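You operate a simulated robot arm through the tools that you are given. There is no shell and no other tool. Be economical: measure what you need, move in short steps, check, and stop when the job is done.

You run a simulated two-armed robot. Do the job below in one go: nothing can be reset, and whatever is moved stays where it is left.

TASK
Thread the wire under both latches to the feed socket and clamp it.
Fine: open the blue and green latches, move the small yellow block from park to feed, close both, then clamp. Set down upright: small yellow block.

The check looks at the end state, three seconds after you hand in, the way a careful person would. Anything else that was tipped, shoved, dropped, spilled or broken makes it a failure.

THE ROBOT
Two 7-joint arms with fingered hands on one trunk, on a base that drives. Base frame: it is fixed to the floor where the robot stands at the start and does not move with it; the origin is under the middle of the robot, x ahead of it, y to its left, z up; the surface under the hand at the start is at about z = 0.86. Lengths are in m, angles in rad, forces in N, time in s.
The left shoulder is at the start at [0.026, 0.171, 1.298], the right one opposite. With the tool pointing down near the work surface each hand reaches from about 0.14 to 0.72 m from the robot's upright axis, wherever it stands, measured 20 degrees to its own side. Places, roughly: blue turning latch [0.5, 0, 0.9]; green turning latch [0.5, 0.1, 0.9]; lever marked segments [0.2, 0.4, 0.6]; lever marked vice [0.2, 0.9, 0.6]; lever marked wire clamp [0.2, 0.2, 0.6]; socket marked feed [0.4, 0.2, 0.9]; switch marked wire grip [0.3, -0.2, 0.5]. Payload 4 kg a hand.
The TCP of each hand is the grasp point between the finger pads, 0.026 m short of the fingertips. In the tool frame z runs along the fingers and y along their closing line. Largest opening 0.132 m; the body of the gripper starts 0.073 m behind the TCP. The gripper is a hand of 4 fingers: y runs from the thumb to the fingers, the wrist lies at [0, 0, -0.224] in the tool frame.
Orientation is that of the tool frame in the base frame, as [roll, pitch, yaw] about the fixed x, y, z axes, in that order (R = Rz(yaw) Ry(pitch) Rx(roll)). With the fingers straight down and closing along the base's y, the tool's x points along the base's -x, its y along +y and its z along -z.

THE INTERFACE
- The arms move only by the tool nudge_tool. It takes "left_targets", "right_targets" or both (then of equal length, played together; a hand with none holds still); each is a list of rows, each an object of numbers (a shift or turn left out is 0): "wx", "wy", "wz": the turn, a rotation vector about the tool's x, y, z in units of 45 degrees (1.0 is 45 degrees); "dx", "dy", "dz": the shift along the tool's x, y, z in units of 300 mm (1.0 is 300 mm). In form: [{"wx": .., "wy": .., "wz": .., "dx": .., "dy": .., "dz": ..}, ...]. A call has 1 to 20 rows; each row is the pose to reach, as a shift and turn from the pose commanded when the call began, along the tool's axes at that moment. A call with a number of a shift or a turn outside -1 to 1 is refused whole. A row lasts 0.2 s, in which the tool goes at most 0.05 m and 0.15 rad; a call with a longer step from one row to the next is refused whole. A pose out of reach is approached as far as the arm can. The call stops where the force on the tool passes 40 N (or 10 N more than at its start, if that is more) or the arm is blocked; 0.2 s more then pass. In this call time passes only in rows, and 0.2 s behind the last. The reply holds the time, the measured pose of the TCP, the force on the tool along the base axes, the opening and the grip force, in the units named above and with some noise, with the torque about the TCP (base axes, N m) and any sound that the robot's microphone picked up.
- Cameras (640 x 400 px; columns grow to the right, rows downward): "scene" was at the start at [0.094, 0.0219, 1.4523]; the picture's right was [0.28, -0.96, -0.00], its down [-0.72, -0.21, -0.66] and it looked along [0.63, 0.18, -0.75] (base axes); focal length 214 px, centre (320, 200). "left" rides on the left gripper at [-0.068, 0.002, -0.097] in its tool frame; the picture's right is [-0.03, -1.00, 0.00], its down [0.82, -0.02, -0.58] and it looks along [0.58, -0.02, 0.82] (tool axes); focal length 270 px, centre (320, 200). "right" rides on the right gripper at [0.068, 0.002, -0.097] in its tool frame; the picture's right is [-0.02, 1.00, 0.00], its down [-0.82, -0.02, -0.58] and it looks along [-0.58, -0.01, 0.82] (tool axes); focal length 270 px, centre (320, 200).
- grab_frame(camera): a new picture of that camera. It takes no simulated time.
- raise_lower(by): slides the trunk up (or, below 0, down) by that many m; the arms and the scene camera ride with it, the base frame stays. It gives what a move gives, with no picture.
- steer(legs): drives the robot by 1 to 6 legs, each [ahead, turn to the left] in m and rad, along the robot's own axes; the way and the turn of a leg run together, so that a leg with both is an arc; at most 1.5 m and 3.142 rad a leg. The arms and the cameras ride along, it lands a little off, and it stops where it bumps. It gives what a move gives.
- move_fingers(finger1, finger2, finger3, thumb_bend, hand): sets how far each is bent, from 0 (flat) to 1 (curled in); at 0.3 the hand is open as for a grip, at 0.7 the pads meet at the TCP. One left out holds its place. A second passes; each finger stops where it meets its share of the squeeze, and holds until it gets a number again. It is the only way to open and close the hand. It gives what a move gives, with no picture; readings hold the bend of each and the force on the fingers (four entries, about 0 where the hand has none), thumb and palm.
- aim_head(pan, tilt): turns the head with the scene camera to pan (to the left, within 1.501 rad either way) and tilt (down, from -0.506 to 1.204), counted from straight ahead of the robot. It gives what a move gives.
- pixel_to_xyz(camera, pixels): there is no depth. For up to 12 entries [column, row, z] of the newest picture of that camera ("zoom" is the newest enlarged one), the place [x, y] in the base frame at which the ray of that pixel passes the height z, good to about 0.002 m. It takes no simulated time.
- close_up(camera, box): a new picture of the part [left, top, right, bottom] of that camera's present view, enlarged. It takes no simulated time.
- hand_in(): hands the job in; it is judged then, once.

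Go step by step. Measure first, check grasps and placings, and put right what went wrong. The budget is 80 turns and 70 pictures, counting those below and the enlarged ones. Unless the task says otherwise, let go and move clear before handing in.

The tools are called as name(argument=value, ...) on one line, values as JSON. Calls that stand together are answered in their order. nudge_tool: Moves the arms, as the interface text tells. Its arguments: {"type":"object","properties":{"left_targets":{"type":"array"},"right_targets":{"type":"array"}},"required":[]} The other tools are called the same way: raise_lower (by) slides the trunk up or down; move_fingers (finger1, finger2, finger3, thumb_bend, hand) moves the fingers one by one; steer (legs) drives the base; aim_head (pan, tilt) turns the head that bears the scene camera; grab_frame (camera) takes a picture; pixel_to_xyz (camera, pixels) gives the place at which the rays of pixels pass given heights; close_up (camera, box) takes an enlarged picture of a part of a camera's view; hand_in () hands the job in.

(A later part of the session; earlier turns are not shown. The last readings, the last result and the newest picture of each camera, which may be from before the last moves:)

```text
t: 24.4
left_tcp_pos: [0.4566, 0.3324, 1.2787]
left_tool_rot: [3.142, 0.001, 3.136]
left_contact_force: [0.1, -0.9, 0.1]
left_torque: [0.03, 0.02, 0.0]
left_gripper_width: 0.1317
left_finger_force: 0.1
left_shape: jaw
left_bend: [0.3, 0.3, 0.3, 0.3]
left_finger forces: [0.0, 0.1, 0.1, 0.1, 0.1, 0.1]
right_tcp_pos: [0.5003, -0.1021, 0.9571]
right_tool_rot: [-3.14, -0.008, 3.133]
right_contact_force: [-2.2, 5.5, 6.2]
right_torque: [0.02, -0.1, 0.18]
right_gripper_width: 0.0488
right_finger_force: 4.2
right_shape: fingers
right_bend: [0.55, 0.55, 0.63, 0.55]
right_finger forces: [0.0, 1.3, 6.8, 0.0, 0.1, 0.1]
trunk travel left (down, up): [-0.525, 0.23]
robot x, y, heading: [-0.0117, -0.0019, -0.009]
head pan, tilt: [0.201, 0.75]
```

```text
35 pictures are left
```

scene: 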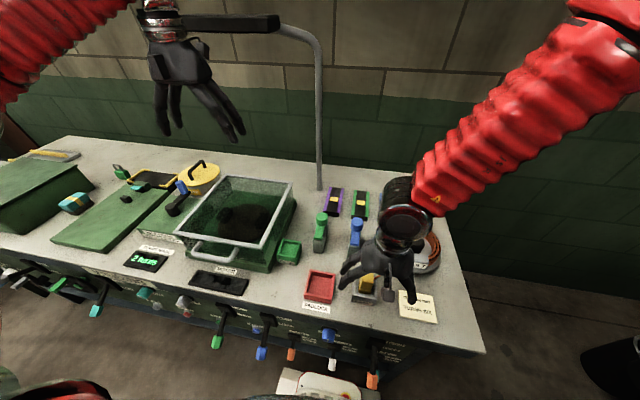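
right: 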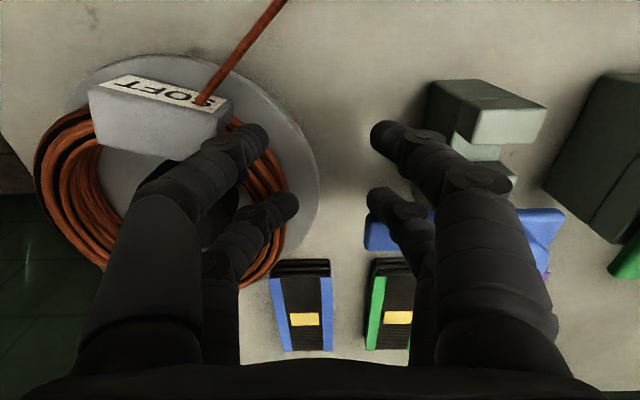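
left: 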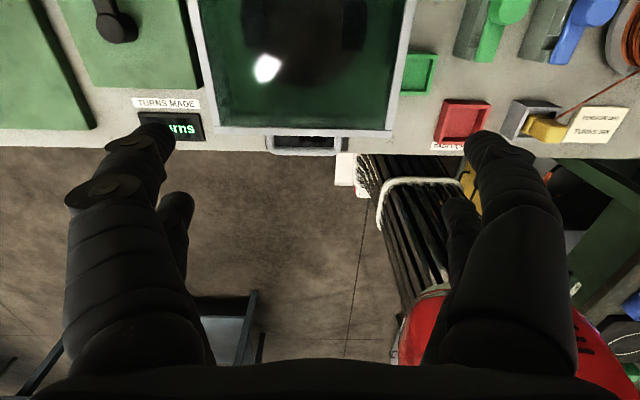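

The blue bar now points to -y (seen at (385,230)–(550,225)), but finger 3 is pressing the coil (6.8 N). I'll ease back to +y and rise.

nudge_tool(right_targets=[{"dy": 0.04, "dx": 0.01}, {"dy": 0.06, "dx": 0.03}, {"dy": 0.06, "dx": 0.03, "dz": -0.1}, {"dy": 0.06, "dx": 0.03, "dz": -0.2}, {"dy": 0.06, "dx": 0.03, "dz": -0.26}])

close_up(camera="scene", box=[300, 170, 460, 290])

grab_frame(camera="right")

```text
t: 25.6
left_tcp_pos: [0.4587, 0.332, 1.2787]
left_tool_rot: [3.141, -0.001, 3.137]
left_contact_force: [-0.8, -0.8, 0.3]
left_torque: [0.01, -0.01, -0.01]
left_gripper_width: 0.1318
left_finger_force: 0.0
left_shape: jaw
left_bend: [0.3, 0.3, 0.3, 0.3]
left_finger forces: [0.0, 0.0, 0.0, 0.0, 0.0, 0.0]
right_tcp_pos: [0.4921, -0.0849, 1.0352]
right_tool_rot: [3.141, -0.008, 3.133]
right_contact_force: [-0.3, 0.3, 1.2]
right_torque: [-0.06, 0.01, 0.03]
right_gripper_width: 0.0484
right_finger_force: 0.0
right_shape: fingers
right_bend: [0.55, 0.55, 0.55, 0.55]
right_finger forces: [0.0, 0.0, 0.0, 0.0, 0.0, 0.0]
trunk travel left (down, up): [-0.525, 0.23]
robot x, y, heading: [-0.0083, 0.0011, -0.005]
head pan, tilt: [0.201, 0.75]
```

```text
3.33 times, centred on (380, 230) of scene
```

zoom: 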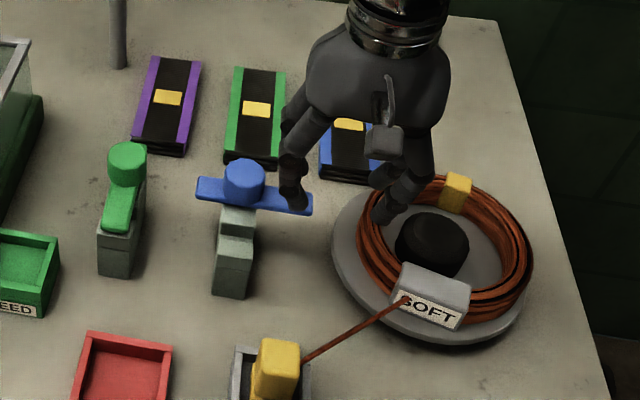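

```text
33 pictures are left
```

right: 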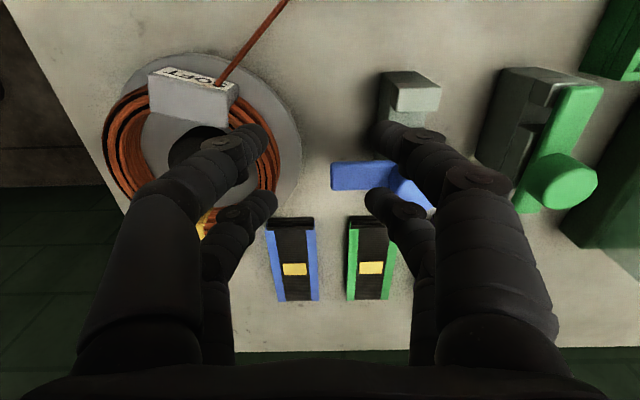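

Blue is open at about 90° and the spool looks undisturbed. For green I'll nearly close the fingers (0.66) and come down on its +y side, pushing to -y, which keeps clear of the blue knob.

move_fingers(hand="right", finger1=0.66, finger2=0.66, finger3=0.66, thumb_bend=0.66)

nudge_tool(right_targets=[{"dy": 0.15, "dx": 0.02}, {"dy": 0.3, "dx": 0.04}, {"dy": 0.45, "dx": 0.063}, {"dy": 0.6, "dx": 0.063}, {"dy": 0.74, "dx": 0.063}, {"dy": 0.757, "dx": 0.063, "dz": 0.06}])

grab_frame(camera="right")

```text
t: 26.6
left_tcp_pos: [0.4581, 0.333, 1.278]
left_tool_rot: [3.141, -0.002, 3.135]
left_contact_force: [-0.3, -0.3, -0.4]
left_torque: [0.02, 0.01, 0.03]
left_gripper_width: 0.1318
left_finger_force: 0.0
left_shape: jaw
left_bend: [0.3, 0.3, 0.3, 0.3]
left_finger forces: [0.0, 0.1, 0.0, 0.1, 0.0, 0.1]
right_tcp_pos: [0.4937, -0.0846, 1.0357]
right_tool_rot: [3.141, -0.007, 3.132]
right_contact_force: [0.1, -0.2, -0.2]
right_torque: [0.02, -0.02, 0.0]
right_gripper_width: 0.0139
right_finger_force: 0.1
right_shape: fingers
right_bend: [0.66, 0.66, 0.66, 0.66]
right_finger forces: [0.0, 0.0, 0.1, 0.0, 0.1, 0.0]
trunk travel left (down, up): [-0.525, 0.23]
robot x, y, heading: [-0.0088, -0.0026, -0.004]
head pan, tilt: [0.201, 0.75]
```

```text
t: 27.9
left_tcp_pos: [0.4588, 0.3321, 1.2779]
left_tool_rot: [-3.141, -0.002, 3.135]
left_contact_force: [-0.2, 0.7, 0.2]
left_torque: [0.04, 0.01, 0.01]
left_gripper_width: 0.1318
left_finger_force: 0.0
left_shape: jaw
left_bend: [0.3, 0.3, 0.3, 0.3]
left_finger forces: [0.0, 0.1, 0.0, 0.0, 0.0, 0.0]
right_tcp_pos: [0.477, 0.1408, 1.0152]
right_tool_rot: [3.141, -0.007, 3.133]
right_contact_force: [0.7, -0.4, -0.6]
right_torque: [0.01, -0.03, -0.01]
right_gripper_width: 0.0136
right_finger_force: 0.0
right_shape: fingers
right_bend: [0.66, 0.66, 0.66, 0.66]
right_finger forces: [0.0, 0.1, 0.0, 0.1, 0.0, 0.1]
trunk travel left (down, up): [-0.525, 0.23]
robot x, y, heading: [-0.0061, -0.0004, -0.004]
head pan, tilt: [0.201, 0.75]
```

```text
32 pictures are left
```

right: 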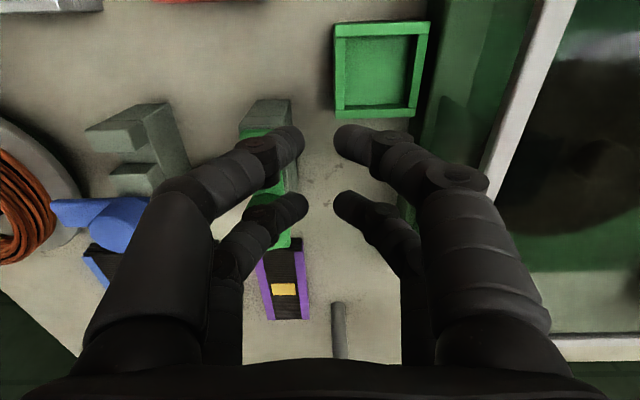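

The fingers are between the green bar and the tank rim, clear of both. I'll lower and push the green bar along the arc to -y.

nudge_tool(right_targets=[{"dz": 0.1}, {"dz": 0.196}, {"dz": 0.196, "dx": 0.015, "dy": -0.05}, {"dz": 0.196, "dx": 0.03, "dy": -0.09}, {"dz": 0.196, "dx": 0.035, "dy": -0.125}, {"dz": 0.196, "dx": 0.033, "dy": -0.16}, {"dz": 0.196, "dx": 0.025, "dy": -0.19}, {"dz": 0.196, "dx": 0.015, "dy": -0.22}])

grab_frame(camera="right")

```text
t: 29.8
left_tcp_pos: [0.4561, 0.3343, 1.2793]
left_tool_rot: [-3.141, -0.001, 3.135]
left_contact_force: [0.8, 0.4, -0.1]
left_torque: [0.0, 0.0, -0.02]
left_gripper_width: 0.1321
left_finger_force: 0.2
left_shape: jaw
left_bend: [0.3, 0.3, 0.3, 0.3]
left_finger forces: [0.0, 0.0, 0.0, 0.0, 0.0, 0.0]
right_tcp_pos: [0.4677, 0.0787, 0.9577]
right_tool_rot: [3.141, -0.007, 3.133]
right_contact_force: [-8.2, 15.6, 15.5]
right_torque: [0.65, -0.19, 0.47]
right_gripper_width: 0.0138
right_finger_force: 11.6
right_shape: fingers
right_bend: [0.66, 0.55, 0.76, 0.66]
right_finger forces: [0.0, 12.7, 9.5, 0.0, 0.1, 0.0]
trunk travel left (down, up): [-0.525, 0.23]
robot x, y, heading: [-0.0087, -0.0016, -0.003]
head pan, tilt: [0.201, 0.75]
```

```text
31 pictures are left
```

right: 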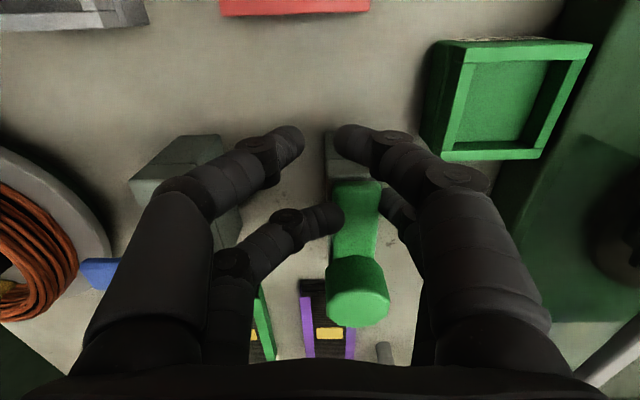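

The green bar turned only slightly (330–380,190) before finger 3 slid over it. I'll lift, curl finger 3 away, leave finger 2 as the pusher, and resume.

nudge_tool(right_targets=[{"dz": -0.08, "dy": 0.02}, {"dz": -0.2, "dy": 0.045}])

move_fingers(hand="right", finger1=0.58, finger2=0.58, finger3=1.0, thumb_bend=0.58)

grab_frame(camera="right")

```text
t: 30.4
left_tcp_pos: [0.4567, 0.3336, 1.2782]
left_tool_rot: [-3.14, -0.001, 3.135]
left_contact_force: [-1.2, 0.3, -0.6]
left_torque: [0.0, -0.01, 0.03]
left_gripper_width: 0.1318
left_finger_force: 0.1
left_shape: jaw
left_bend: [0.3, 0.3, 0.3, 0.3]
left_finger forces: [0.0, 0.0, 0.0, 0.0, 0.0, 0.0]
right_tcp_pos: [0.4719, 0.0895, 1.0176]
right_tool_rot: [-3.137, -0.007, 3.13]
right_contact_force: [-1.5, 1.1, -0.2]
right_torque: [0.0, 0.0, -0.01]
right_gripper_width: 0.0133
right_finger_force: 0.0
right_shape: fingers
right_bend: [0.66, 0.66, 0.66, 0.66]
right_finger forces: [0.0, 0.1, 0.0, 0.1, 0.1, 0.1]
trunk travel left (down, up): [-0.525, 0.23]
robot x, y, heading: [-0.006, 0.0006, -0.001]
head pan, tilt: [0.201, 0.75]
```

```text
t: 31.4
left_tcp_pos: [0.4596, 0.3327, 1.2778]
left_tool_rot: [3.14, -0.003, 3.135]
left_contact_force: [0.1, -0.6, -0.2]
left_torque: [-0.03, 0.0, 0.03]
left_gripper_width: 0.1318
left_finger_force: 0.1
left_shape: jaw
left_bend: [0.3, 0.3, 0.3, 0.3]
left_finger forces: [0.0, 0.1, 0.0, 0.0, 0.1, 0.0]
right_tcp_pos: [0.4713, 0.0904, 1.0158]
right_tool_rot: [3.141, -0.007, 3.132]
right_contact_force: [0.1, -0.2, -0.6]
right_torque: [-0.02, 0.03, -0.03]
right_gripper_width: 0.0417
right_finger_force: 0.1
right_shape: fingers
right_bend: [0.57, 0.57, 1.0, 0.57]
right_finger forces: [0.0, 0.0, 0.1, 0.1, 0.0, 0.1]
trunk travel left (down, up): [-0.525, 0.23]
robot x, y, heading: [-0.0071, -0.0024, -0.004]
head pan, tilt: [0.201, 0.75]
```

```text
30 pictures are left
```

right: 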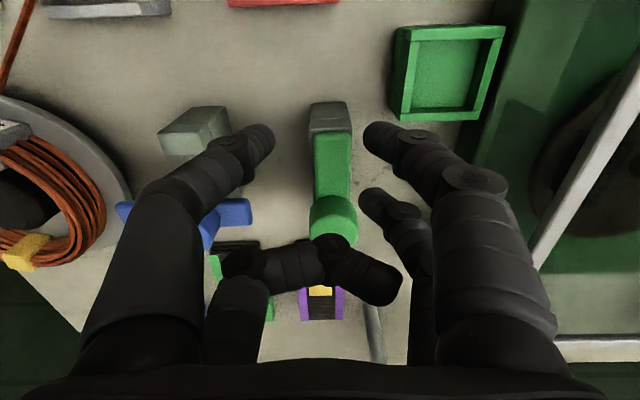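

Finger 3 is curled well up and finger 2 (375,200) is on the +y side of the green bar. I'll lower and push along the arc.

nudge_tool(right_targets=[{"dz": 0.1}, {"dz": 0.199}, {"dz": 0.199, "dx": 0.005, "dy": -0.045}, {"dz": 0.199, "dx": 0.01, "dy": -0.09}, {"dz": 0.199, "dx": 0.0, "dy": -0.13}, {"dz": 0.199, "dx": -0.014, "dy": -0.17}, {"dz": 0.199, "dx": -0.03, "dy": -0.2}, {"dz": 0.199, "dx": -0.05, "dy": -0.22}, {"dz": 0.199, "dx": -0.07, "dy": -0.24}, {"dz": 0.199, "dx": -0.086, "dy": -0.26}])

grab_frame(camera="right")

```text
t: 33.7
left_tcp_pos: [0.4546, 0.3327, 1.2807]
left_tool_rot: [-3.139, 0.002, 3.135]
left_contact_force: [0.2, 0.3, 0.5]
left_torque: [-0.01, 0.04, 0.0]
left_gripper_width: 0.1319
left_finger_force: 0.0
left_shape: jaw
left_bend: [0.3, 0.3, 0.3, 0.3]
left_finger forces: [0.0, 0.1, 0.0, 0.0, 0.0, 0.1]
right_tcp_pos: [0.4952, 0.0175, 0.9635]
right_tool_rot: [3.128, 0.003, 3.134]
right_contact_force: [-5.5, 4.9, 33.3]
right_torque: [2.62, -0.49, 0.55]
right_gripper_width: 0.0422
right_finger_force: 16.8
right_shape: fingers
right_bend: [0.57, 0.37, 1.0, 0.57]
right_finger forces: [0.0, 32.7, 0.0, 0.1, 0.0, 0.0]
trunk travel left (down, up): [-0.525, 0.23]
robot x, y, heading: [-0.0066, -0.0021, -0.004]
head pan, tilt: [0.201, 0.75]
stopped in row 10 (right hand): the force on the tool passed its limit at 42 N (the readings are from after the stop); the commanded pose is now the measured one
```

```text
29 pictures are left
```

right: 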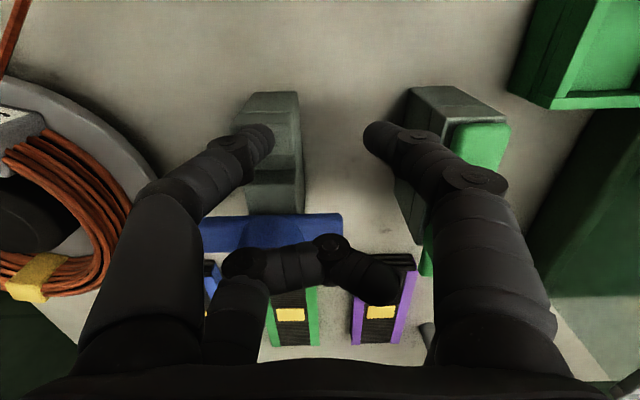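

The green bar did not turn; finger 2 bent back and rode up on it, so green most likely opens the other way (+y). I'll lift and yaw the hand by 90° so that the fingers push with their stiff sides, starting with the first half of the turn.

nudge_tool(right_targets=[{"dz": -0.12}, {"dz": -0.28, "wz": -0.15}, {"dz": -0.28, "wz": -0.33}, {"dz": -0.28, "wz": -0.51}, {"dz": -0.28, "wz": -0.69}, {"dz": -0.28, "wz": -0.85}, {"dz": -0.28, "wz": -1.0}])

move_fingers(hand="right", finger1=0.7, finger2=0.7, finger3=0.7, thumb_bend=0.7)

nudge_tool(right_targets=[{"wz": -0.18}, {"wz": -0.36}, {"wz": -0.54}, {"wz": -0.72}, {"wz": -0.88}, {"wz": -1.0}])

grab_frame(camera="right")

```text
t: 35.3
left_tcp_pos: [0.4588, 0.3324, 1.2788]
left_tool_rot: [-3.141, -0.002, 3.134]
left_contact_force: [0.1, 0.4, 0.1]
left_torque: [0.0, 0.01, 0.01]
left_gripper_width: 0.1318
left_finger_force: 0.1
left_shape: jaw
left_bend: [0.3, 0.3, 0.3, 0.3]
left_finger forces: [0.0, 0.1, 0.0, 0.0, 0.0, 0.0]
right_tcp_pos: [0.494, 0.0134, 1.042]
right_tool_rot: [3.134, -0.002, -2.361]
right_contact_force: [-0.6, 0.9, 0.2]
right_torque: [-0.02, -0.01, 0.02]
right_gripper_width: 0.0422
right_finger_force: 0.1
right_shape: fingers
right_bend: [0.57, 0.57, 1.0, 0.57]
right_finger forces: [0.1, 0.0, 0.0, 0.0, 0.0, 0.1]
trunk travel left (down, up): [-0.525, 0.23]
robot x, y, heading: [-0.0084, 0.0005, -0.008]
head pan, tilt: [0.201, 0.75]
```

```text
t: 36.3
left_tcp_pos: [0.4592, 0.3342, 1.2789]
left_tool_rot: [-3.141, -0.003, 3.134]
left_contact_force: [0.3, -0.2, 0.4]
left_torque: [-0.01, -0.01, -0.01]
left_gripper_width: 0.1319
left_finger_force: 0.2
left_shape: jaw
left_bend: [0.3, 0.3, 0.3, 0.3]
left_finger forces: [0.1, 0.1, 0.1, 0.1, 0.1, 0.0]
right_tcp_pos: [0.4946, 0.0137, 1.0423]
right_tool_rot: [3.134, -0.003, -2.363]
right_contact_force: [0.0, -1.3, -0.3]
right_torque: [0.0, -0.01, 0.04]
right_gripper_width: 0.0016
right_finger_force: 0.1
right_shape: fingers
right_bend: [0.7, 0.7, 0.7, 0.7]
right_finger forces: [0.1, 0.0, 0.0, 0.0, 0.1, 0.1]
trunk travel left (down, up): [-0.525, 0.23]
robot x, y, heading: [-0.0079, -0.0022, -0.001]
head pan, tilt: [0.201, 0.75]
```

```text
t: 37.7
left_tcp_pos: [0.4587, 0.3323, 1.279]
left_tool_rot: [-3.141, -0.002, 3.135]
left_contact_force: [-0.3, -0.2, 0.0]
left_torque: [0.03, -0.01, -0.03]
left_gripper_width: 0.1319
left_finger_force: 0.1
left_shape: jaw
left_bend: [0.3, 0.3, 0.3, 0.3]
left_finger forces: [0.1, 0.0, 0.1, 0.0, 0.0, 0.0]
right_tcp_pos: [0.4942, 0.0134, 1.0439]
right_tool_rot: [3.132, 0.004, -1.577]
right_contact_force: [-0.1, -0.4, 0.1]
right_torque: [-0.01, 0.0, -0.02]
right_gripper_width: 0.0015
right_finger_force: 0.1
right_shape: fingers
right_bend: [0.7, 0.7, 0.7, 0.7]
right_finger forces: [0.1, 0.1, 0.0, 0.0, 0.0, 0.0]
trunk travel left (down, up): [-0.525, 0.23]
robot x, y, heading: [-0.0037, 0.0026, -0.006]
head pan, tilt: [0.201, 0.75]
```

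```text
28 pictures are left
```

right: 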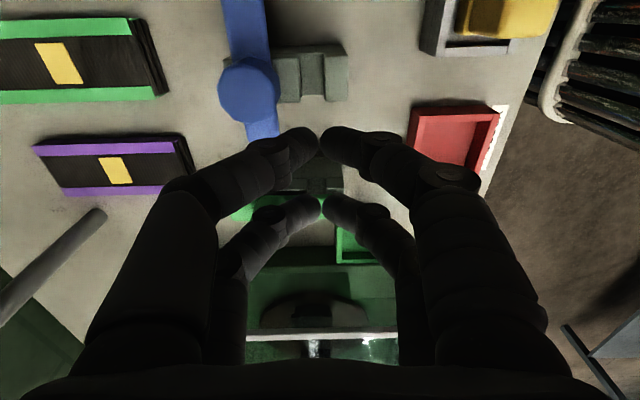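

The yaw is at 90° and tool x now points to -y. I'll descend on the -y side of the green bar and push to +y with the finger sides.

nudge_tool(right_targets=[{"dx": -0.08, "dy": 0.037, "dz": 0.05}, {"dx": -0.1, "dy": 0.037, "dz": 0.18}, {"dx": -0.1, "dy": 0.037, "dz": 0.285}, {"dx": -0.15, "dy": 0.037, "dz": 0.285}, {"dx": -0.18, "dy": 0.037, "dz": 0.285}, {"dx": -0.21, "dy": 0.037, "dz": 0.285}, {"dx": -0.24, "dy": 0.035, "dz": 0.285}, {"dx": -0.275, "dy": 0.03, "dz": 0.285}, {"dx": -0.31, "dy": 0.015, "dz": 0.285}, {"dx": -0.342, "dy": 0.0, "dz": 0.285}])

grab_frame(camera="right")

```text
t: 39.9
left_tcp_pos: [0.4554, 0.3322, 1.2811]
left_tool_rot: [3.141, 0.001, 3.135]
left_contact_force: [1.0, 0.5, 0.7]
left_torque: [0.01, 0.0, 0.01]
left_gripper_width: 0.1317
left_finger_force: 0.0
left_shape: jaw
left_bend: [0.3, 0.3, 0.3, 0.3]
left_finger forces: [0.1, 0.0, 0.0, 0.0, 0.1, 0.1]
right_tcp_pos: [0.4928, 0.1168, 0.9592]
right_tool_rot: [3.134, 0.004, -1.577]
right_contact_force: [-11.9, -3.5, 11.5]
right_torque: [-0.21, -0.39, -0.34]
right_gripper_width: 0.0
right_finger_force: 8.6
right_shape: fingers
right_bend: [0.69, 0.7, 0.7, 0.72]
right_finger forces: [0.0, 0.1, 0.0, 0.0, 17.2, 0.0]
trunk travel left (down, up): [-0.525, 0.23]
robot x, y, heading: [-0.0047, -0.0003, -0.002]
head pan, tilt: [0.201, 0.75]
```

```text
27 pictures are left
```

right: 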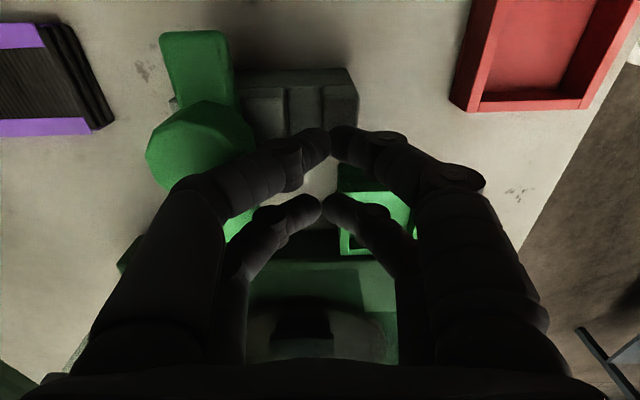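

The green bar swung to +y (tail now at (195,60)). The thumb is touching the knob, so I'll back off, lift, and look at the result.

nudge_tool(right_targets=[{"dy": 0.04, "dz": -0.02}, {"dy": 0.06, "dz": -0.12}, {"dy": 0.06, "dz": -0.27}, {"dy": 0.14, "dz": -0.35}, {"dy": 0.28, "dz": -0.35}, {"dy": 0.42, "dz": -0.35}])

close_up(camera="scene", box=[290, 170, 450, 290])

```text
t: 41.3
left_tcp_pos: [0.4565, 0.3314, 1.2789]
left_tool_rot: [-3.138, 0.0, 3.136]
left_contact_force: [0.0, 1.2, -0.3]
left_torque: [-0.02, -0.03, -0.01]
left_gripper_width: 0.1319
left_finger_force: 0.1
left_shape: jaw
left_bend: [0.3, 0.3, 0.3, 0.3]
left_finger forces: [0.0, 0.1, 0.1, 0.0, 0.0, 0.1]
right_tcp_pos: [0.3687, 0.1164, 1.0628]
right_tool_rot: [3.134, 0.004, -1.578]
right_contact_force: [-0.3, -0.1, -0.8]
right_torque: [-0.01, -0.01, 0.04]
right_gripper_width: 0.0009
right_finger_force: 0.1
right_shape: fingers
right_bend: [0.7, 0.7, 0.7, 0.7]
right_finger forces: [0.1, 0.1, 0.0, 0.1, 0.0, 0.0]
trunk travel left (down, up): [-0.525, 0.23]
robot x, y, heading: [-0.0058, -0.0043, -0.002]
head pan, tilt: [0.201, 0.75]
```

```text
3.33 times, centred on (370, 230) of scene
```

zoom: 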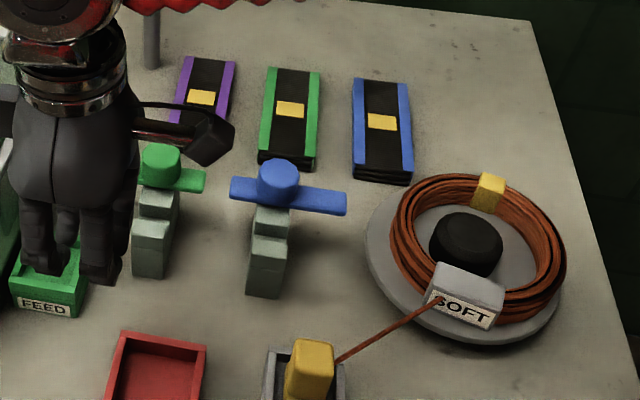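

Both latches are open with their slots exposed. Next comes the yellow block: I'll keep this yaw (closing along x, which fits beside the tank at the feed), move above the park socket and open the hand partly.

nudge_tool(right_targets=[{"dx": 0.14, "dz": -0.1}, {"dx": 0.28, "dy": -0.02, "dz": -0.1}, {"dx": 0.42, "dy": -0.05, "dz": -0.1}, {"dx": 0.555, "dy": -0.067, "dz": -0.1}])

move_fingers(hand="right", finger1=0.45, finger2=0.45, finger3=0.45, thumb_bend=0.45)

grab_frame(camera="right")

close_up(camera="scene", box=[330, 220, 458, 300])

```text
refused: row 1 steps farther than a row can; nothing moved
```

```text
t: 42.3
left_tcp_pos: [0.4578, 0.3336, 1.2785]
left_tool_rot: [-3.141, -0.003, 3.135]
left_contact_force: [0.3, -0.1, 0.2]
left_torque: [-0.02, 0.0, -0.04]
left_gripper_width: 0.1319
left_finger_force: 0.0
left_shape: jaw
left_bend: [0.3, 0.3, 0.3, 0.3]
left_finger forces: [0.1, 0.1, 0.0, 0.0, 0.0, 0.1]
right_tcp_pos: [0.3704, 0.1162, 1.0629]
right_tool_rot: [3.135, 0.003, -1.577]
right_contact_force: [0.3, -0.6, -0.2]
right_torque: [-0.01, 0.02, -0.02]
right_gripper_width: 0.0824
right_finger_force: 0.0
right_shape: fingers
right_bend: [0.45, 0.45, 0.45, 0.45]
right_finger forces: [0.0, 0.1, 0.1, 0.1, 0.0, 0.0]
trunk travel left (down, up): [-0.525, 0.23]
robot x, y, heading: [-0.008, 0.0, -0.009]
head pan, tilt: [0.201, 0.75]
```

```text
25 pictures are left
```

right: 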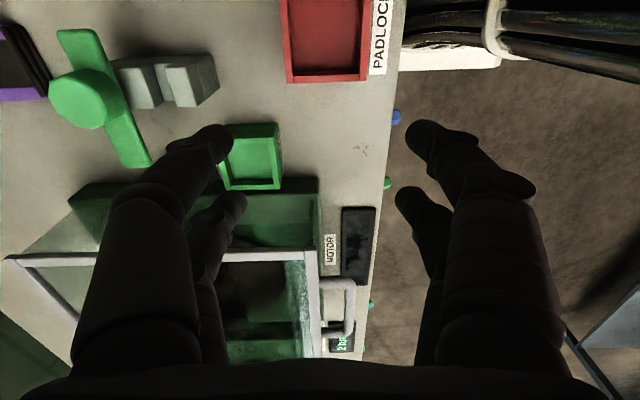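

```text
5.00 times, centred on (394, 260) of scene
```

zoom: 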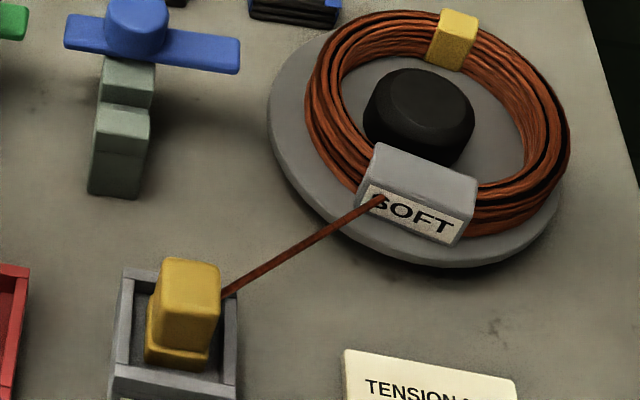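

The move was refused for step length, but the views are useful. I'll measure the block, guide outlet, slots and feed box from them.

pixel_to_xyz(camera="zoom", pixels=[[190, 272, 0.93], [190, 272, 0.95], [178, 362, 0.87], [178, 345, 0.88], [378, 198, 0.9], [125, 105, 0.91], [222, 292, 0.9], [175, 330, 0.89]])

pixel_to_xyz(camera="right", pixels=[[257, 158, 0.87], [252, 125, 0.9], [256, 188, 0.9], [222, 155, 0.9], [280, 155, 0.9], [160, 78, 0.9], [75, 185, 0.86], [200, 262, 1.0]])

nudge_tool(right_targets=[{"dx": 0.12, "dz": -0.05}, {"dx": 0.24, "dy": -0.02, "dz": -0.1}, {"dx": 0.36, "dy": -0.04, "dz": -0.1}, {"dx": 0.48, "dy": -0.06, "dz": -0.1}, {"dx": 0.555, "dy": -0.067, "dz": -0.1}])

grab_frame(camera="right")

```text
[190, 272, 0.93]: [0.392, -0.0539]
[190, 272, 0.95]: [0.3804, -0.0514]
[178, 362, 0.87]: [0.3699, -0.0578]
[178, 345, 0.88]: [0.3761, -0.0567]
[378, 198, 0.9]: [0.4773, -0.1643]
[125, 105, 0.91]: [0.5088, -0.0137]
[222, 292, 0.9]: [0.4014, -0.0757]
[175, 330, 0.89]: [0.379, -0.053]
```

```text
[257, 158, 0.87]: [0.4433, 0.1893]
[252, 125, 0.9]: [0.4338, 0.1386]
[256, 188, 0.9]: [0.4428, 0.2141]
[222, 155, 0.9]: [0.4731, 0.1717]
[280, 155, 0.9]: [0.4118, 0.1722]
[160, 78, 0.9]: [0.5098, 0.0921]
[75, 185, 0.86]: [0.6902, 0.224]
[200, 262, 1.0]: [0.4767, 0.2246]
```

```text
t: 43.5
left_tcp_pos: [0.4572, 0.3324, 1.2795]
left_tool_rot: [-3.141, 0.0, 3.135]
left_contact_force: [-0.9, 0.1, 0.3]
left_torque: [0.0, 0.04, 0.01]
left_gripper_width: 0.132
left_finger_force: 0.0
left_shape: jaw
left_bend: [0.3, 0.3, 0.3, 0.3]
left_finger forces: [0.0, 0.0, 0.1, 0.0, 0.1, 0.0]
right_tcp_pos: [0.3881, -0.0502, 1.0925]
right_tool_rot: [3.135, 0.003, -1.578]
right_contact_force: [-0.4, -0.7, 0.1]
right_torque: [0.02, -0.02, -0.02]
right_gripper_width: 0.0822
right_finger_force: 0.1
right_shape: fingers
right_bend: [0.45, 0.45, 0.45, 0.45]
right_finger forces: [0.0, 0.0, 0.0, 0.0, 0.1, 0.1]
trunk travel left (down, up): [-0.525, 0.23]
robot x, y, heading: [-0.0065, 0.0003, -0.0]
head pan, tilt: [0.201, 0.75]
```

```text
23 pictures are left
```

right: 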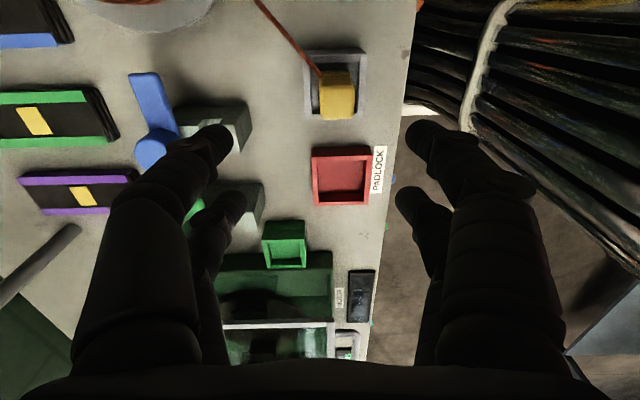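

The block appears at (336,95) between the fingers. I'll triangulate it in this view.

pixel_to_xyz(camera="right", pixels=[[337, 103, 0.93], [337, 103, 0.945], [337, 103, 0.96], [335, 85, 0.9], [320, 72, 0.9], [336, 50, 0.885], [336, 117, 0.885], [310, 85, 0.885], [366, 85, 0.885]])

close_up(camera="right", box=[290, 30, 386, 130])

```text
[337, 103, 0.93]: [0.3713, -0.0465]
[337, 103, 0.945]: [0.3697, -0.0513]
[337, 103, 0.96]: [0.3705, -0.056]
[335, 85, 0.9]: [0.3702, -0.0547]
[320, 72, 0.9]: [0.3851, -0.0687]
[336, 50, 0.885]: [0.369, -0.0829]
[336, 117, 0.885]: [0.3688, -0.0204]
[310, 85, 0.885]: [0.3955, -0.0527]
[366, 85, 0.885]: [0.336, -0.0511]
```

```text
4.00 times, centred on (338, 80) of right
```

zoom: 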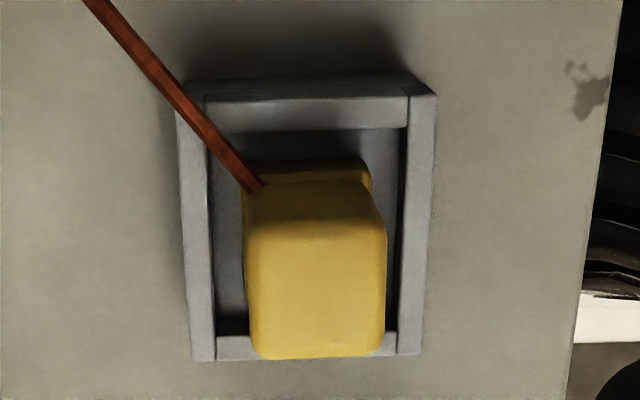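

The block centre comes out at about (0.370,-0.0515) with its top near z 0.955, and the wire attaches low on its +x/-y corner. I'll descend to TCP z≈0.94 around it.

nudge_tool(right_targets=[{"dy": 0.06, "dx": 0.004, "dz": 0.08}, {"dy": 0.06, "dx": 0.004, "dz": 0.22}, {"dy": 0.06, "dx": 0.004, "dz": 0.36}, {"dy": 0.06, "dx": 0.004, "dz": 0.45}, {"dy": 0.06, "dx": 0.004, "dz": 0.508}])

grab_frame(camera="right")

```text
t: 44.7
left_tcp_pos: [0.4576, 0.3324, 1.2777]
left_tool_rot: [3.141, -0.001, 3.136]
left_contact_force: [0.3, -0.6, 0.1]
left_torque: [0.03, 0.0, 0.0]
left_gripper_width: 0.1318
left_finger_force: 0.0
left_shape: jaw
left_bend: [0.3, 0.3, 0.3, 0.3]
left_finger forces: [0.0, 0.1, 0.1, 0.0, 0.0, 0.0]
right_tcp_pos: [0.37, -0.0498, 0.9389]
right_tool_rot: [3.133, 0.003, -1.578]
right_contact_force: [-0.1, 0.1, 0.2]
right_torque: [-0.01, 0.0, -0.02]
right_gripper_width: 0.0827
right_finger_force: 0.0
right_shape: fingers
right_bend: [0.45, 0.45, 0.45, 0.45]
right_finger forces: [0.0, 0.0, 0.1, 0.0, 0.1, 0.0]
trunk travel left (down, up): [-0.525, 0.23]
robot x, y, heading: [-0.0088, -0.0031, -0.0]
head pan, tilt: [0.201, 0.75]
```

```text
21 pictures are left
```

right: 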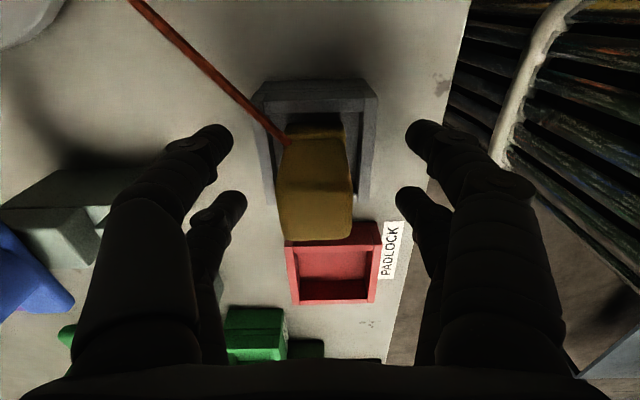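

The block (318,180) is centred between the finger pairs. I'll close.

move_fingers(hand="right", finger1=0.7, finger2=0.7, finger3=0.7, thumb_bend=0.7)

grab_frame(camera="right")

```text
t: 45.7
left_tcp_pos: [0.4571, 0.3333, 1.2788]
left_tool_rot: [3.14, -0.002, 3.136]
left_contact_force: [0.4, 0.2, 0.9]
left_torque: [0.0, -0.01, 0.02]
left_gripper_width: 0.1318
left_finger_force: 0.0
left_shape: jaw
left_bend: [0.3, 0.3, 0.3, 0.3]
left_finger forces: [0.1, 0.1, 0.0, 0.0, 0.0, 0.1]
right_tcp_pos: [0.3696, -0.05, 0.9386]
right_tool_rot: [3.135, 0.002, -1.577]
right_contact_force: [0.3, -0.1, 0.0]
right_torque: [0.02, -0.04, -0.02]
right_gripper_width: 0.0108
right_finger_force: 5.8
right_shape: fingers
right_bend: [0.67, 0.67, 0.69, 0.68]
right_finger forces: [2.2, 3.9, 1.3, 0.1, 4.8, 0.1]
trunk travel left (down, up): [-0.525, 0.23]
robot x, y, heading: [-0.0044, -0.001, -0.003]
head pan, tilt: [0.201, 0.75]
```

```text
20 pictures are left
```

right: 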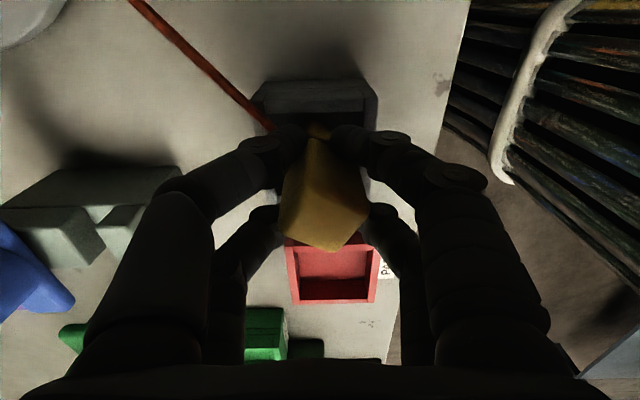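

Closing on the block's edges twisted it about 25°. I'll reopen, shift 0.02 m to +y so only the near pair (thumb and finger 1) pinches the middle, which should square it up.

move_fingers(hand="right", finger1=0.45, finger2=0.45, finger3=0.45, thumb_bend=0.45)

nudge_tool(right_targets=[{"dx": -0.03}, {"dx": -0.063}])

grab_frame(camera="right")

```text
t: 46.7
left_tcp_pos: [0.4585, 0.3318, 1.2787]
left_tool_rot: [3.14, -0.001, 3.135]
left_contact_force: [-0.3, 0.5, -0.5]
left_torque: [0.0, -0.03, -0.01]
left_gripper_width: 0.1321
left_finger_force: 0.0
left_shape: jaw
left_bend: [0.3, 0.3, 0.3, 0.3]
left_finger forces: [0.0, 0.0, 0.0, 0.0, 0.1, 0.1]
right_tcp_pos: [0.3699, -0.0493, 0.9391]
right_tool_rot: [3.134, 0.005, -1.579]
right_contact_force: [-0.2, 0.1, 0.2]
right_torque: [-0.01, 0.02, 0.0]
right_gripper_width: 0.0825
right_finger_force: 0.1
right_shape: fingers
right_bend: [0.45, 0.45, 0.45, 0.45]
right_finger forces: [0.0, 0.1, 0.1, 0.0, 0.0, 0.0]
trunk travel left (down, up): [-0.525, 0.23]
robot x, y, heading: [-0.0039, 0.0004, -0.007]
head pan, tilt: [0.201, 0.75]
```

```text
t: 47.3
left_tcp_pos: [0.4573, 0.3327, 1.2789]
left_tool_rot: [-3.14, -0.001, 3.135]
left_contact_force: [1.0, 0.1, -0.6]
left_torque: [-0.05, -0.02, 0.02]
left_gripper_width: 0.1318
left_finger_force: 0.1
left_shape: jaw
left_bend: [0.3, 0.3, 0.3, 0.3]
left_finger forces: [0.0, 0.0, 0.0, 0.0, 0.1, 0.0]
right_tcp_pos: [0.3705, -0.0299, 0.9395]
right_tool_rot: [3.135, 0.004, -1.577]
right_contact_force: [0.0, 0.0, 0.3]
right_torque: [-0.03, -0.01, 0.03]
right_gripper_width: 0.0822
right_finger_force: 0.1
right_shape: fingers
right_bend: [0.45, 0.45, 0.45, 0.45]
right_finger forces: [0.1, 0.0, 0.0, 0.0, 0.0, 0.0]
trunk travel left (down, up): [-0.525, 0.23]
robot x, y, heading: [-0.0097, -0.004, -0.002]
head pan, tilt: [0.201, 0.75]
```

```text
19 pictures are left
```

right: 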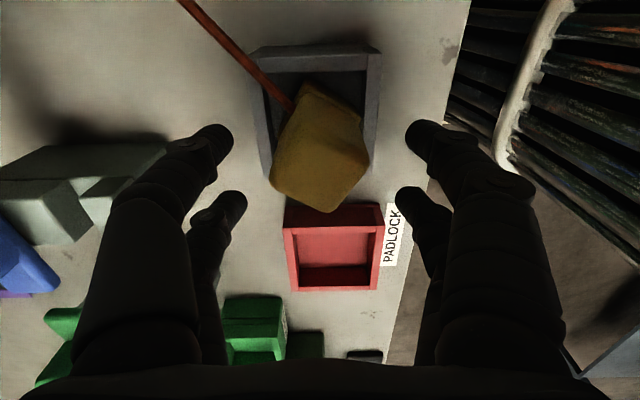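

The block top at (318,185) is rotated by ~30°, and the near pair (row 135) is in line with its middle. I'll close only thumb and finger 1.

move_fingers(hand="right", finger1=0.75, thumb_bend=0.75)

grab_frame(camera="right")

```text
t: 48.3
left_tcp_pos: [0.4565, 0.3332, 1.2786]
left_tool_rot: [-3.141, -0.002, 3.134]
left_contact_force: [0.7, 0.1, -0.8]
left_torque: [0.0, -0.03, 0.0]
left_gripper_width: 0.1319
left_finger_force: 0.1
left_shape: jaw
left_bend: [0.3, 0.3, 0.3, 0.3]
left_finger forces: [0.1, 0.1, 0.1, 0.0, 0.1, 0.0]
right_tcp_pos: [0.3711, -0.0311, 0.9392]
right_tool_rot: [3.135, 0.002, -1.578]
right_contact_force: [1.4, -0.4, -1.0]
right_torque: [0.03, -0.06, 0.04]
right_gripper_width: 0.0265
right_finger_force: 11.4
right_shape: fingers
right_bend: [0.61, 0.45, 0.45, 0.68]
right_finger forces: [10.6, 0.0, 0.0, 0.0, 12.2, 0.1]
trunk travel left (down, up): [-0.525, 0.23]
robot x, y, heading: [-0.0062, 0.0014, -0.004]
head pan, tilt: [0.201, 0.75]
```

```text
18 pictures are left
```

right: 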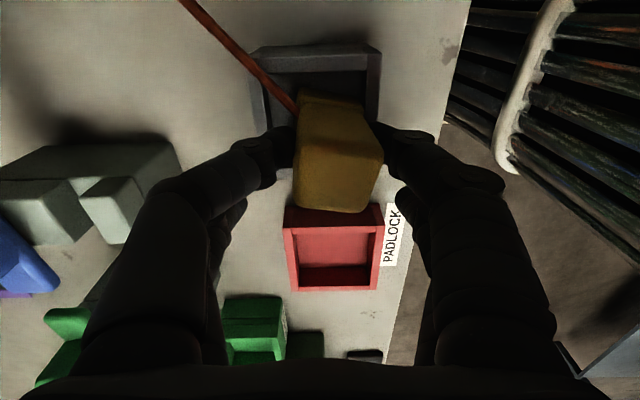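

The block is squared up and held with about 11 N. I'll lift it 0.085 m and check.

nudge_tool(right_targets=[{"dz": -0.05}, {"dz": -0.12}, {"dz": -0.2}, {"dz": -0.28}])

grab_frame(camera="right")

close_up(camera="scene", box=[300, 190, 460, 290])

```text
t: 49.3
left_tcp_pos: [0.4582, 0.3323, 1.2799]
left_tool_rot: [-3.14, -0.002, 3.136]
left_contact_force: [0.1, -0.8, -0.2]
left_torque: [0.0, 0.0, 0.03]
left_gripper_width: 0.1322
left_finger_force: 0.1
left_shape: jaw
left_bend: [0.3, 0.3, 0.3, 0.3]
left_finger forces: [0.0, 0.0, 0.1, 0.0, 0.0, 0.0]
right_tcp_pos: [0.3699, -0.0316, 1.0245]
right_tool_rot: [3.134, 0.004, -1.577]
right_contact_force: [0.7, -0.6, -0.5]
right_torque: [-0.01, 0.01, 0.0]
right_gripper_width: 0.0264
right_finger_force: 11.6
right_shape: fingers
right_bend: [0.6, 0.45, 0.45, 0.68]
right_finger forces: [11.2, 0.0, 0.1, 0.1, 11.4, 0.0]
trunk travel left (down, up): [-0.525, 0.23]
robot x, y, heading: [-0.0071, -0.0032, -0.002]
head pan, tilt: [0.201, 0.75]
```

```text
17 pictures are left
```

right: 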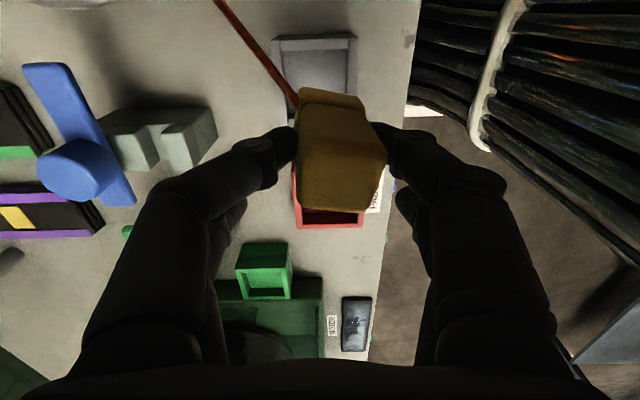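

```text
4.00 times, centred on (380, 240) of scene
```

zoom: 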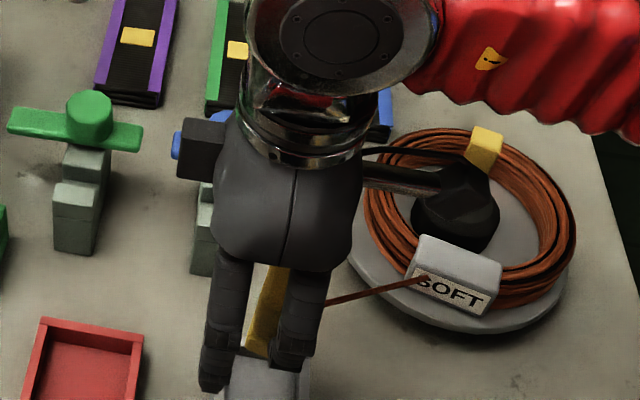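

The lift is clean and the wire follows. However, the tank rim (about y 0.227, z 0.992) would foul the far finger row at the feed, so I'll set the block back in park and regrip it with the far pair instead.

nudge_tool(right_targets=[{"dz": 0.1}, {"dz": 0.2}, {"dz": 0.26}, {"dz": 0.275}, {"dz": 0.283}])

move_fingers(hand="right", finger1=0.35, finger2=0.45, finger3=0.45, thumb_bend=0.35)

nudge_tool(right_targets=[{"dx": 0.04, "dy": 0.008, "dz": -0.01}, {"dx": 0.09, "dy": 0.015, "dz": -0.01}, {"dx": 0.133, "dy": 0.02, "dz": -0.01}])

grab_frame(camera="right")

```text
t: 50.5
left_tcp_pos: [0.4586, 0.3332, 1.2796]
left_tool_rot: [-3.14, -0.002, 3.136]
left_contact_force: [-0.4, 0.1, 1.0]
left_torque: [-0.02, -0.02, 0.01]
left_gripper_width: 0.1317
left_finger_force: 0.0
left_shape: jaw
left_bend: [0.3, 0.3, 0.3, 0.3]
left_finger forces: [0.0, 0.0, 0.1, 0.0, 0.0, 0.0]
right_tcp_pos: [0.3708, -0.0309, 0.9408]
right_tool_rot: [3.135, 0.003, -1.58]
right_contact_force: [3.6, -0.6, 0.8]
right_torque: [-0.06, -0.14, 0.1]
right_gripper_width: 0.0265
right_finger_force: 11.6
right_shape: fingers
right_bend: [0.6, 0.45, 0.45, 0.68]
right_finger forces: [9.3, 0.1, 0.0, 0.0, 12.7, 0.0]
trunk travel left (down, up): [-0.525, 0.23]
robot x, y, heading: [-0.0073, -0.001, -0.003]
head pan, tilt: [0.201, 0.75]
```

```text
t: 51.5
left_tcp_pos: [0.4574, 0.332, 1.2788]
left_tool_rot: [3.141, -0.002, 3.135]
left_contact_force: [0.1, -0.5, 0.1]
left_torque: [0.0, 0.01, 0.01]
left_gripper_width: 0.1318
left_finger_force: 0.1
left_shape: jaw
left_bend: [0.3, 0.3, 0.3, 0.3]
left_finger forces: [0.0, 0.1, 0.0, 0.0, 0.0, 0.1]
right_tcp_pos: [0.3692, -0.031, 0.9394]
right_tool_rot: [3.134, 0.002, -1.577]
right_contact_force: [0.0, 1.4, -0.3]
right_torque: [0.0, -0.01, 0.01]
right_gripper_width: 0.1161
right_finger_force: 0.1
right_shape: fingers
right_bend: [0.35, 0.45, 0.45, 0.35]
right_finger forces: [0.0, 0.0, 0.0, 0.0, 0.0, 0.0]
trunk travel left (down, up): [-0.525, 0.23]
robot x, y, heading: [-0.0103, -0.0011, -0.003]
head pan, tilt: [0.201, 0.75]
```

```text
t: 52.3
left_tcp_pos: [0.4577, 0.3315, 1.2789]
left_tool_rot: [3.141, -0.002, 3.134]
left_contact_force: [0.2, 0.3, 0.5]
left_torque: [0.01, -0.01, 0.0]
left_gripper_width: 0.1319
left_finger_force: 0.0
left_shape: jaw
left_bend: [0.3, 0.3, 0.3, 0.3]
left_finger forces: [0.1, 0.0, 0.0, 0.0, 0.1, 0.0]
right_tcp_pos: [0.3635, -0.0713, 0.9429]
right_tool_rot: [3.135, 0.004, -1.578]
right_contact_force: [-0.4, 0.3, 0.3]
right_torque: [-0.02, 0.0, -0.02]
right_gripper_width: 0.1162
right_finger_force: 0.1
right_shape: fingers
right_bend: [0.35, 0.45, 0.45, 0.35]
right_finger forces: [0.1, 0.1, 0.1, 0.0, 0.0, 0.0]
trunk travel left (down, up): [-0.525, 0.23]
robot x, y, heading: [-0.0075, 0.0016, -0.0]
head pan, tilt: [0.201, 0.75]
```

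```text
15 pictures are left
```

right: 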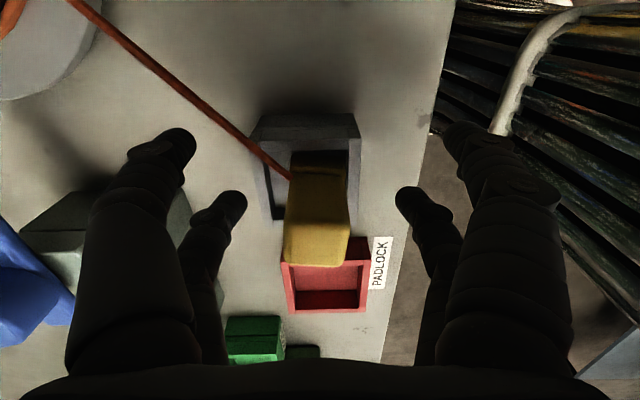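

The block is upright in park, and the far pair (row 205) lines up with its middle. I'll close fingers 2 and 3 and lift.

move_fingers(hand="right", finger2=0.75, finger3=0.75)

nudge_tool(right_targets=[{"dz": -0.05}, {"dz": -0.12}, {"dz": -0.2}, {"dz": -0.28}, {"dz": -0.3}])

move_fingers(hand="right", finger1=0.48, thumb_bend=0.48)

grab_frame(camera="right")

```text
t: 53.3
left_tcp_pos: [0.4575, 0.3322, 1.2785]
left_tool_rot: [3.141, -0.002, 3.136]
left_contact_force: [0.2, 0.6, 0.1]
left_torque: [-0.02, -0.01, 0.0]
left_gripper_width: 0.1318
left_finger_force: 0.1
left_shape: jaw
left_bend: [0.3, 0.3, 0.3, 0.3]
left_finger forces: [0.0, 0.0, 0.0, 0.0, 0.1, 0.1]
right_tcp_pos: [0.3641, -0.0709, 0.9432]
right_tool_rot: [3.134, 0.003, -1.579]
right_contact_force: [-0.1, -0.3, -0.1]
right_torque: [-0.01, -0.02, 0.01]
right_gripper_width: 0.116
right_finger_force: 9.7
right_shape: fingers
right_bend: [0.35, 0.64, 0.63, 0.35]
right_finger forces: [0.0, 9.2, 9.6, 0.1, 0.0, 0.0]
trunk travel left (down, up): [-0.525, 0.23]
robot x, y, heading: [-0.0061, -0.0039, -0.005]
head pan, tilt: [0.201, 0.75]
```

```text
t: 54.5
left_tcp_pos: [0.4571, 0.3327, 1.2785]
left_tool_rot: [-3.141, -0.003, 3.135]
left_contact_force: [-0.1, -0.2, -0.4]
left_torque: [-0.02, -0.01, 0.03]
left_gripper_width: 0.1319
left_finger_force: 0.0
left_shape: jaw
left_bend: [0.3, 0.3, 0.3, 0.3]
left_finger forces: [0.2, 0.0, 0.1, 0.1, 0.0, 0.0]
right_tcp_pos: [0.3641, -0.0711, 1.0312]
right_tool_rot: [3.136, 0.004, -1.576]
right_contact_force: [-0.3, -1.2, -1.9]
right_torque: [-0.02, -0.03, 0.0]
right_gripper_width: 0.1162
right_finger_force: 9.7
right_shape: fingers
right_bend: [0.35, 0.64, 0.63, 0.35]
right_finger forces: [0.0, 9.4, 9.5, 0.0, 0.0, 0.0]
trunk travel left (down, up): [-0.525, 0.23]
robot x, y, heading: [-0.0069, 0.0006, -0.004]
head pan, tilt: [0.201, 0.75]
```

```text
t: 55.5
left_tcp_pos: [0.4575, 0.3321, 1.2787]
left_tool_rot: [-3.14, -0.003, 3.134]
left_contact_force: [-0.3, -0.4, -0.1]
left_torque: [-0.01, 0.01, 0.0]
left_gripper_width: 0.132
left_finger_force: 0.1
left_shape: jaw
left_bend: [0.3, 0.3, 0.3, 0.3]
left_finger forces: [0.0, 0.1, 0.0, 0.1, 0.1, 0.1]
right_tcp_pos: [0.3635, -0.0721, 1.0308]
right_tool_rot: [3.134, 0.003, -1.58]
right_contact_force: [-0.5, 0.1, -0.9]
right_torque: [-0.02, 0.0, 0.0]
right_gripper_width: 0.0731
right_finger_force: 9.6
right_shape: fingers
right_bend: [0.48, 0.64, 0.63, 0.48]
right_finger forces: [0.1, 9.4, 9.4, 0.0, 0.0, 0.1]
trunk travel left (down, up): [-0.525, 0.23]
robot x, y, heading: [-0.0084, -0.0, -0.003]
head pan, tilt: [0.201, 0.75]
```

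```text
14 pictures are left
```

right: 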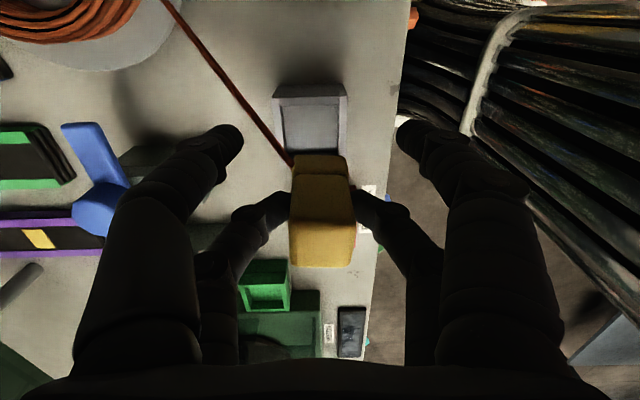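

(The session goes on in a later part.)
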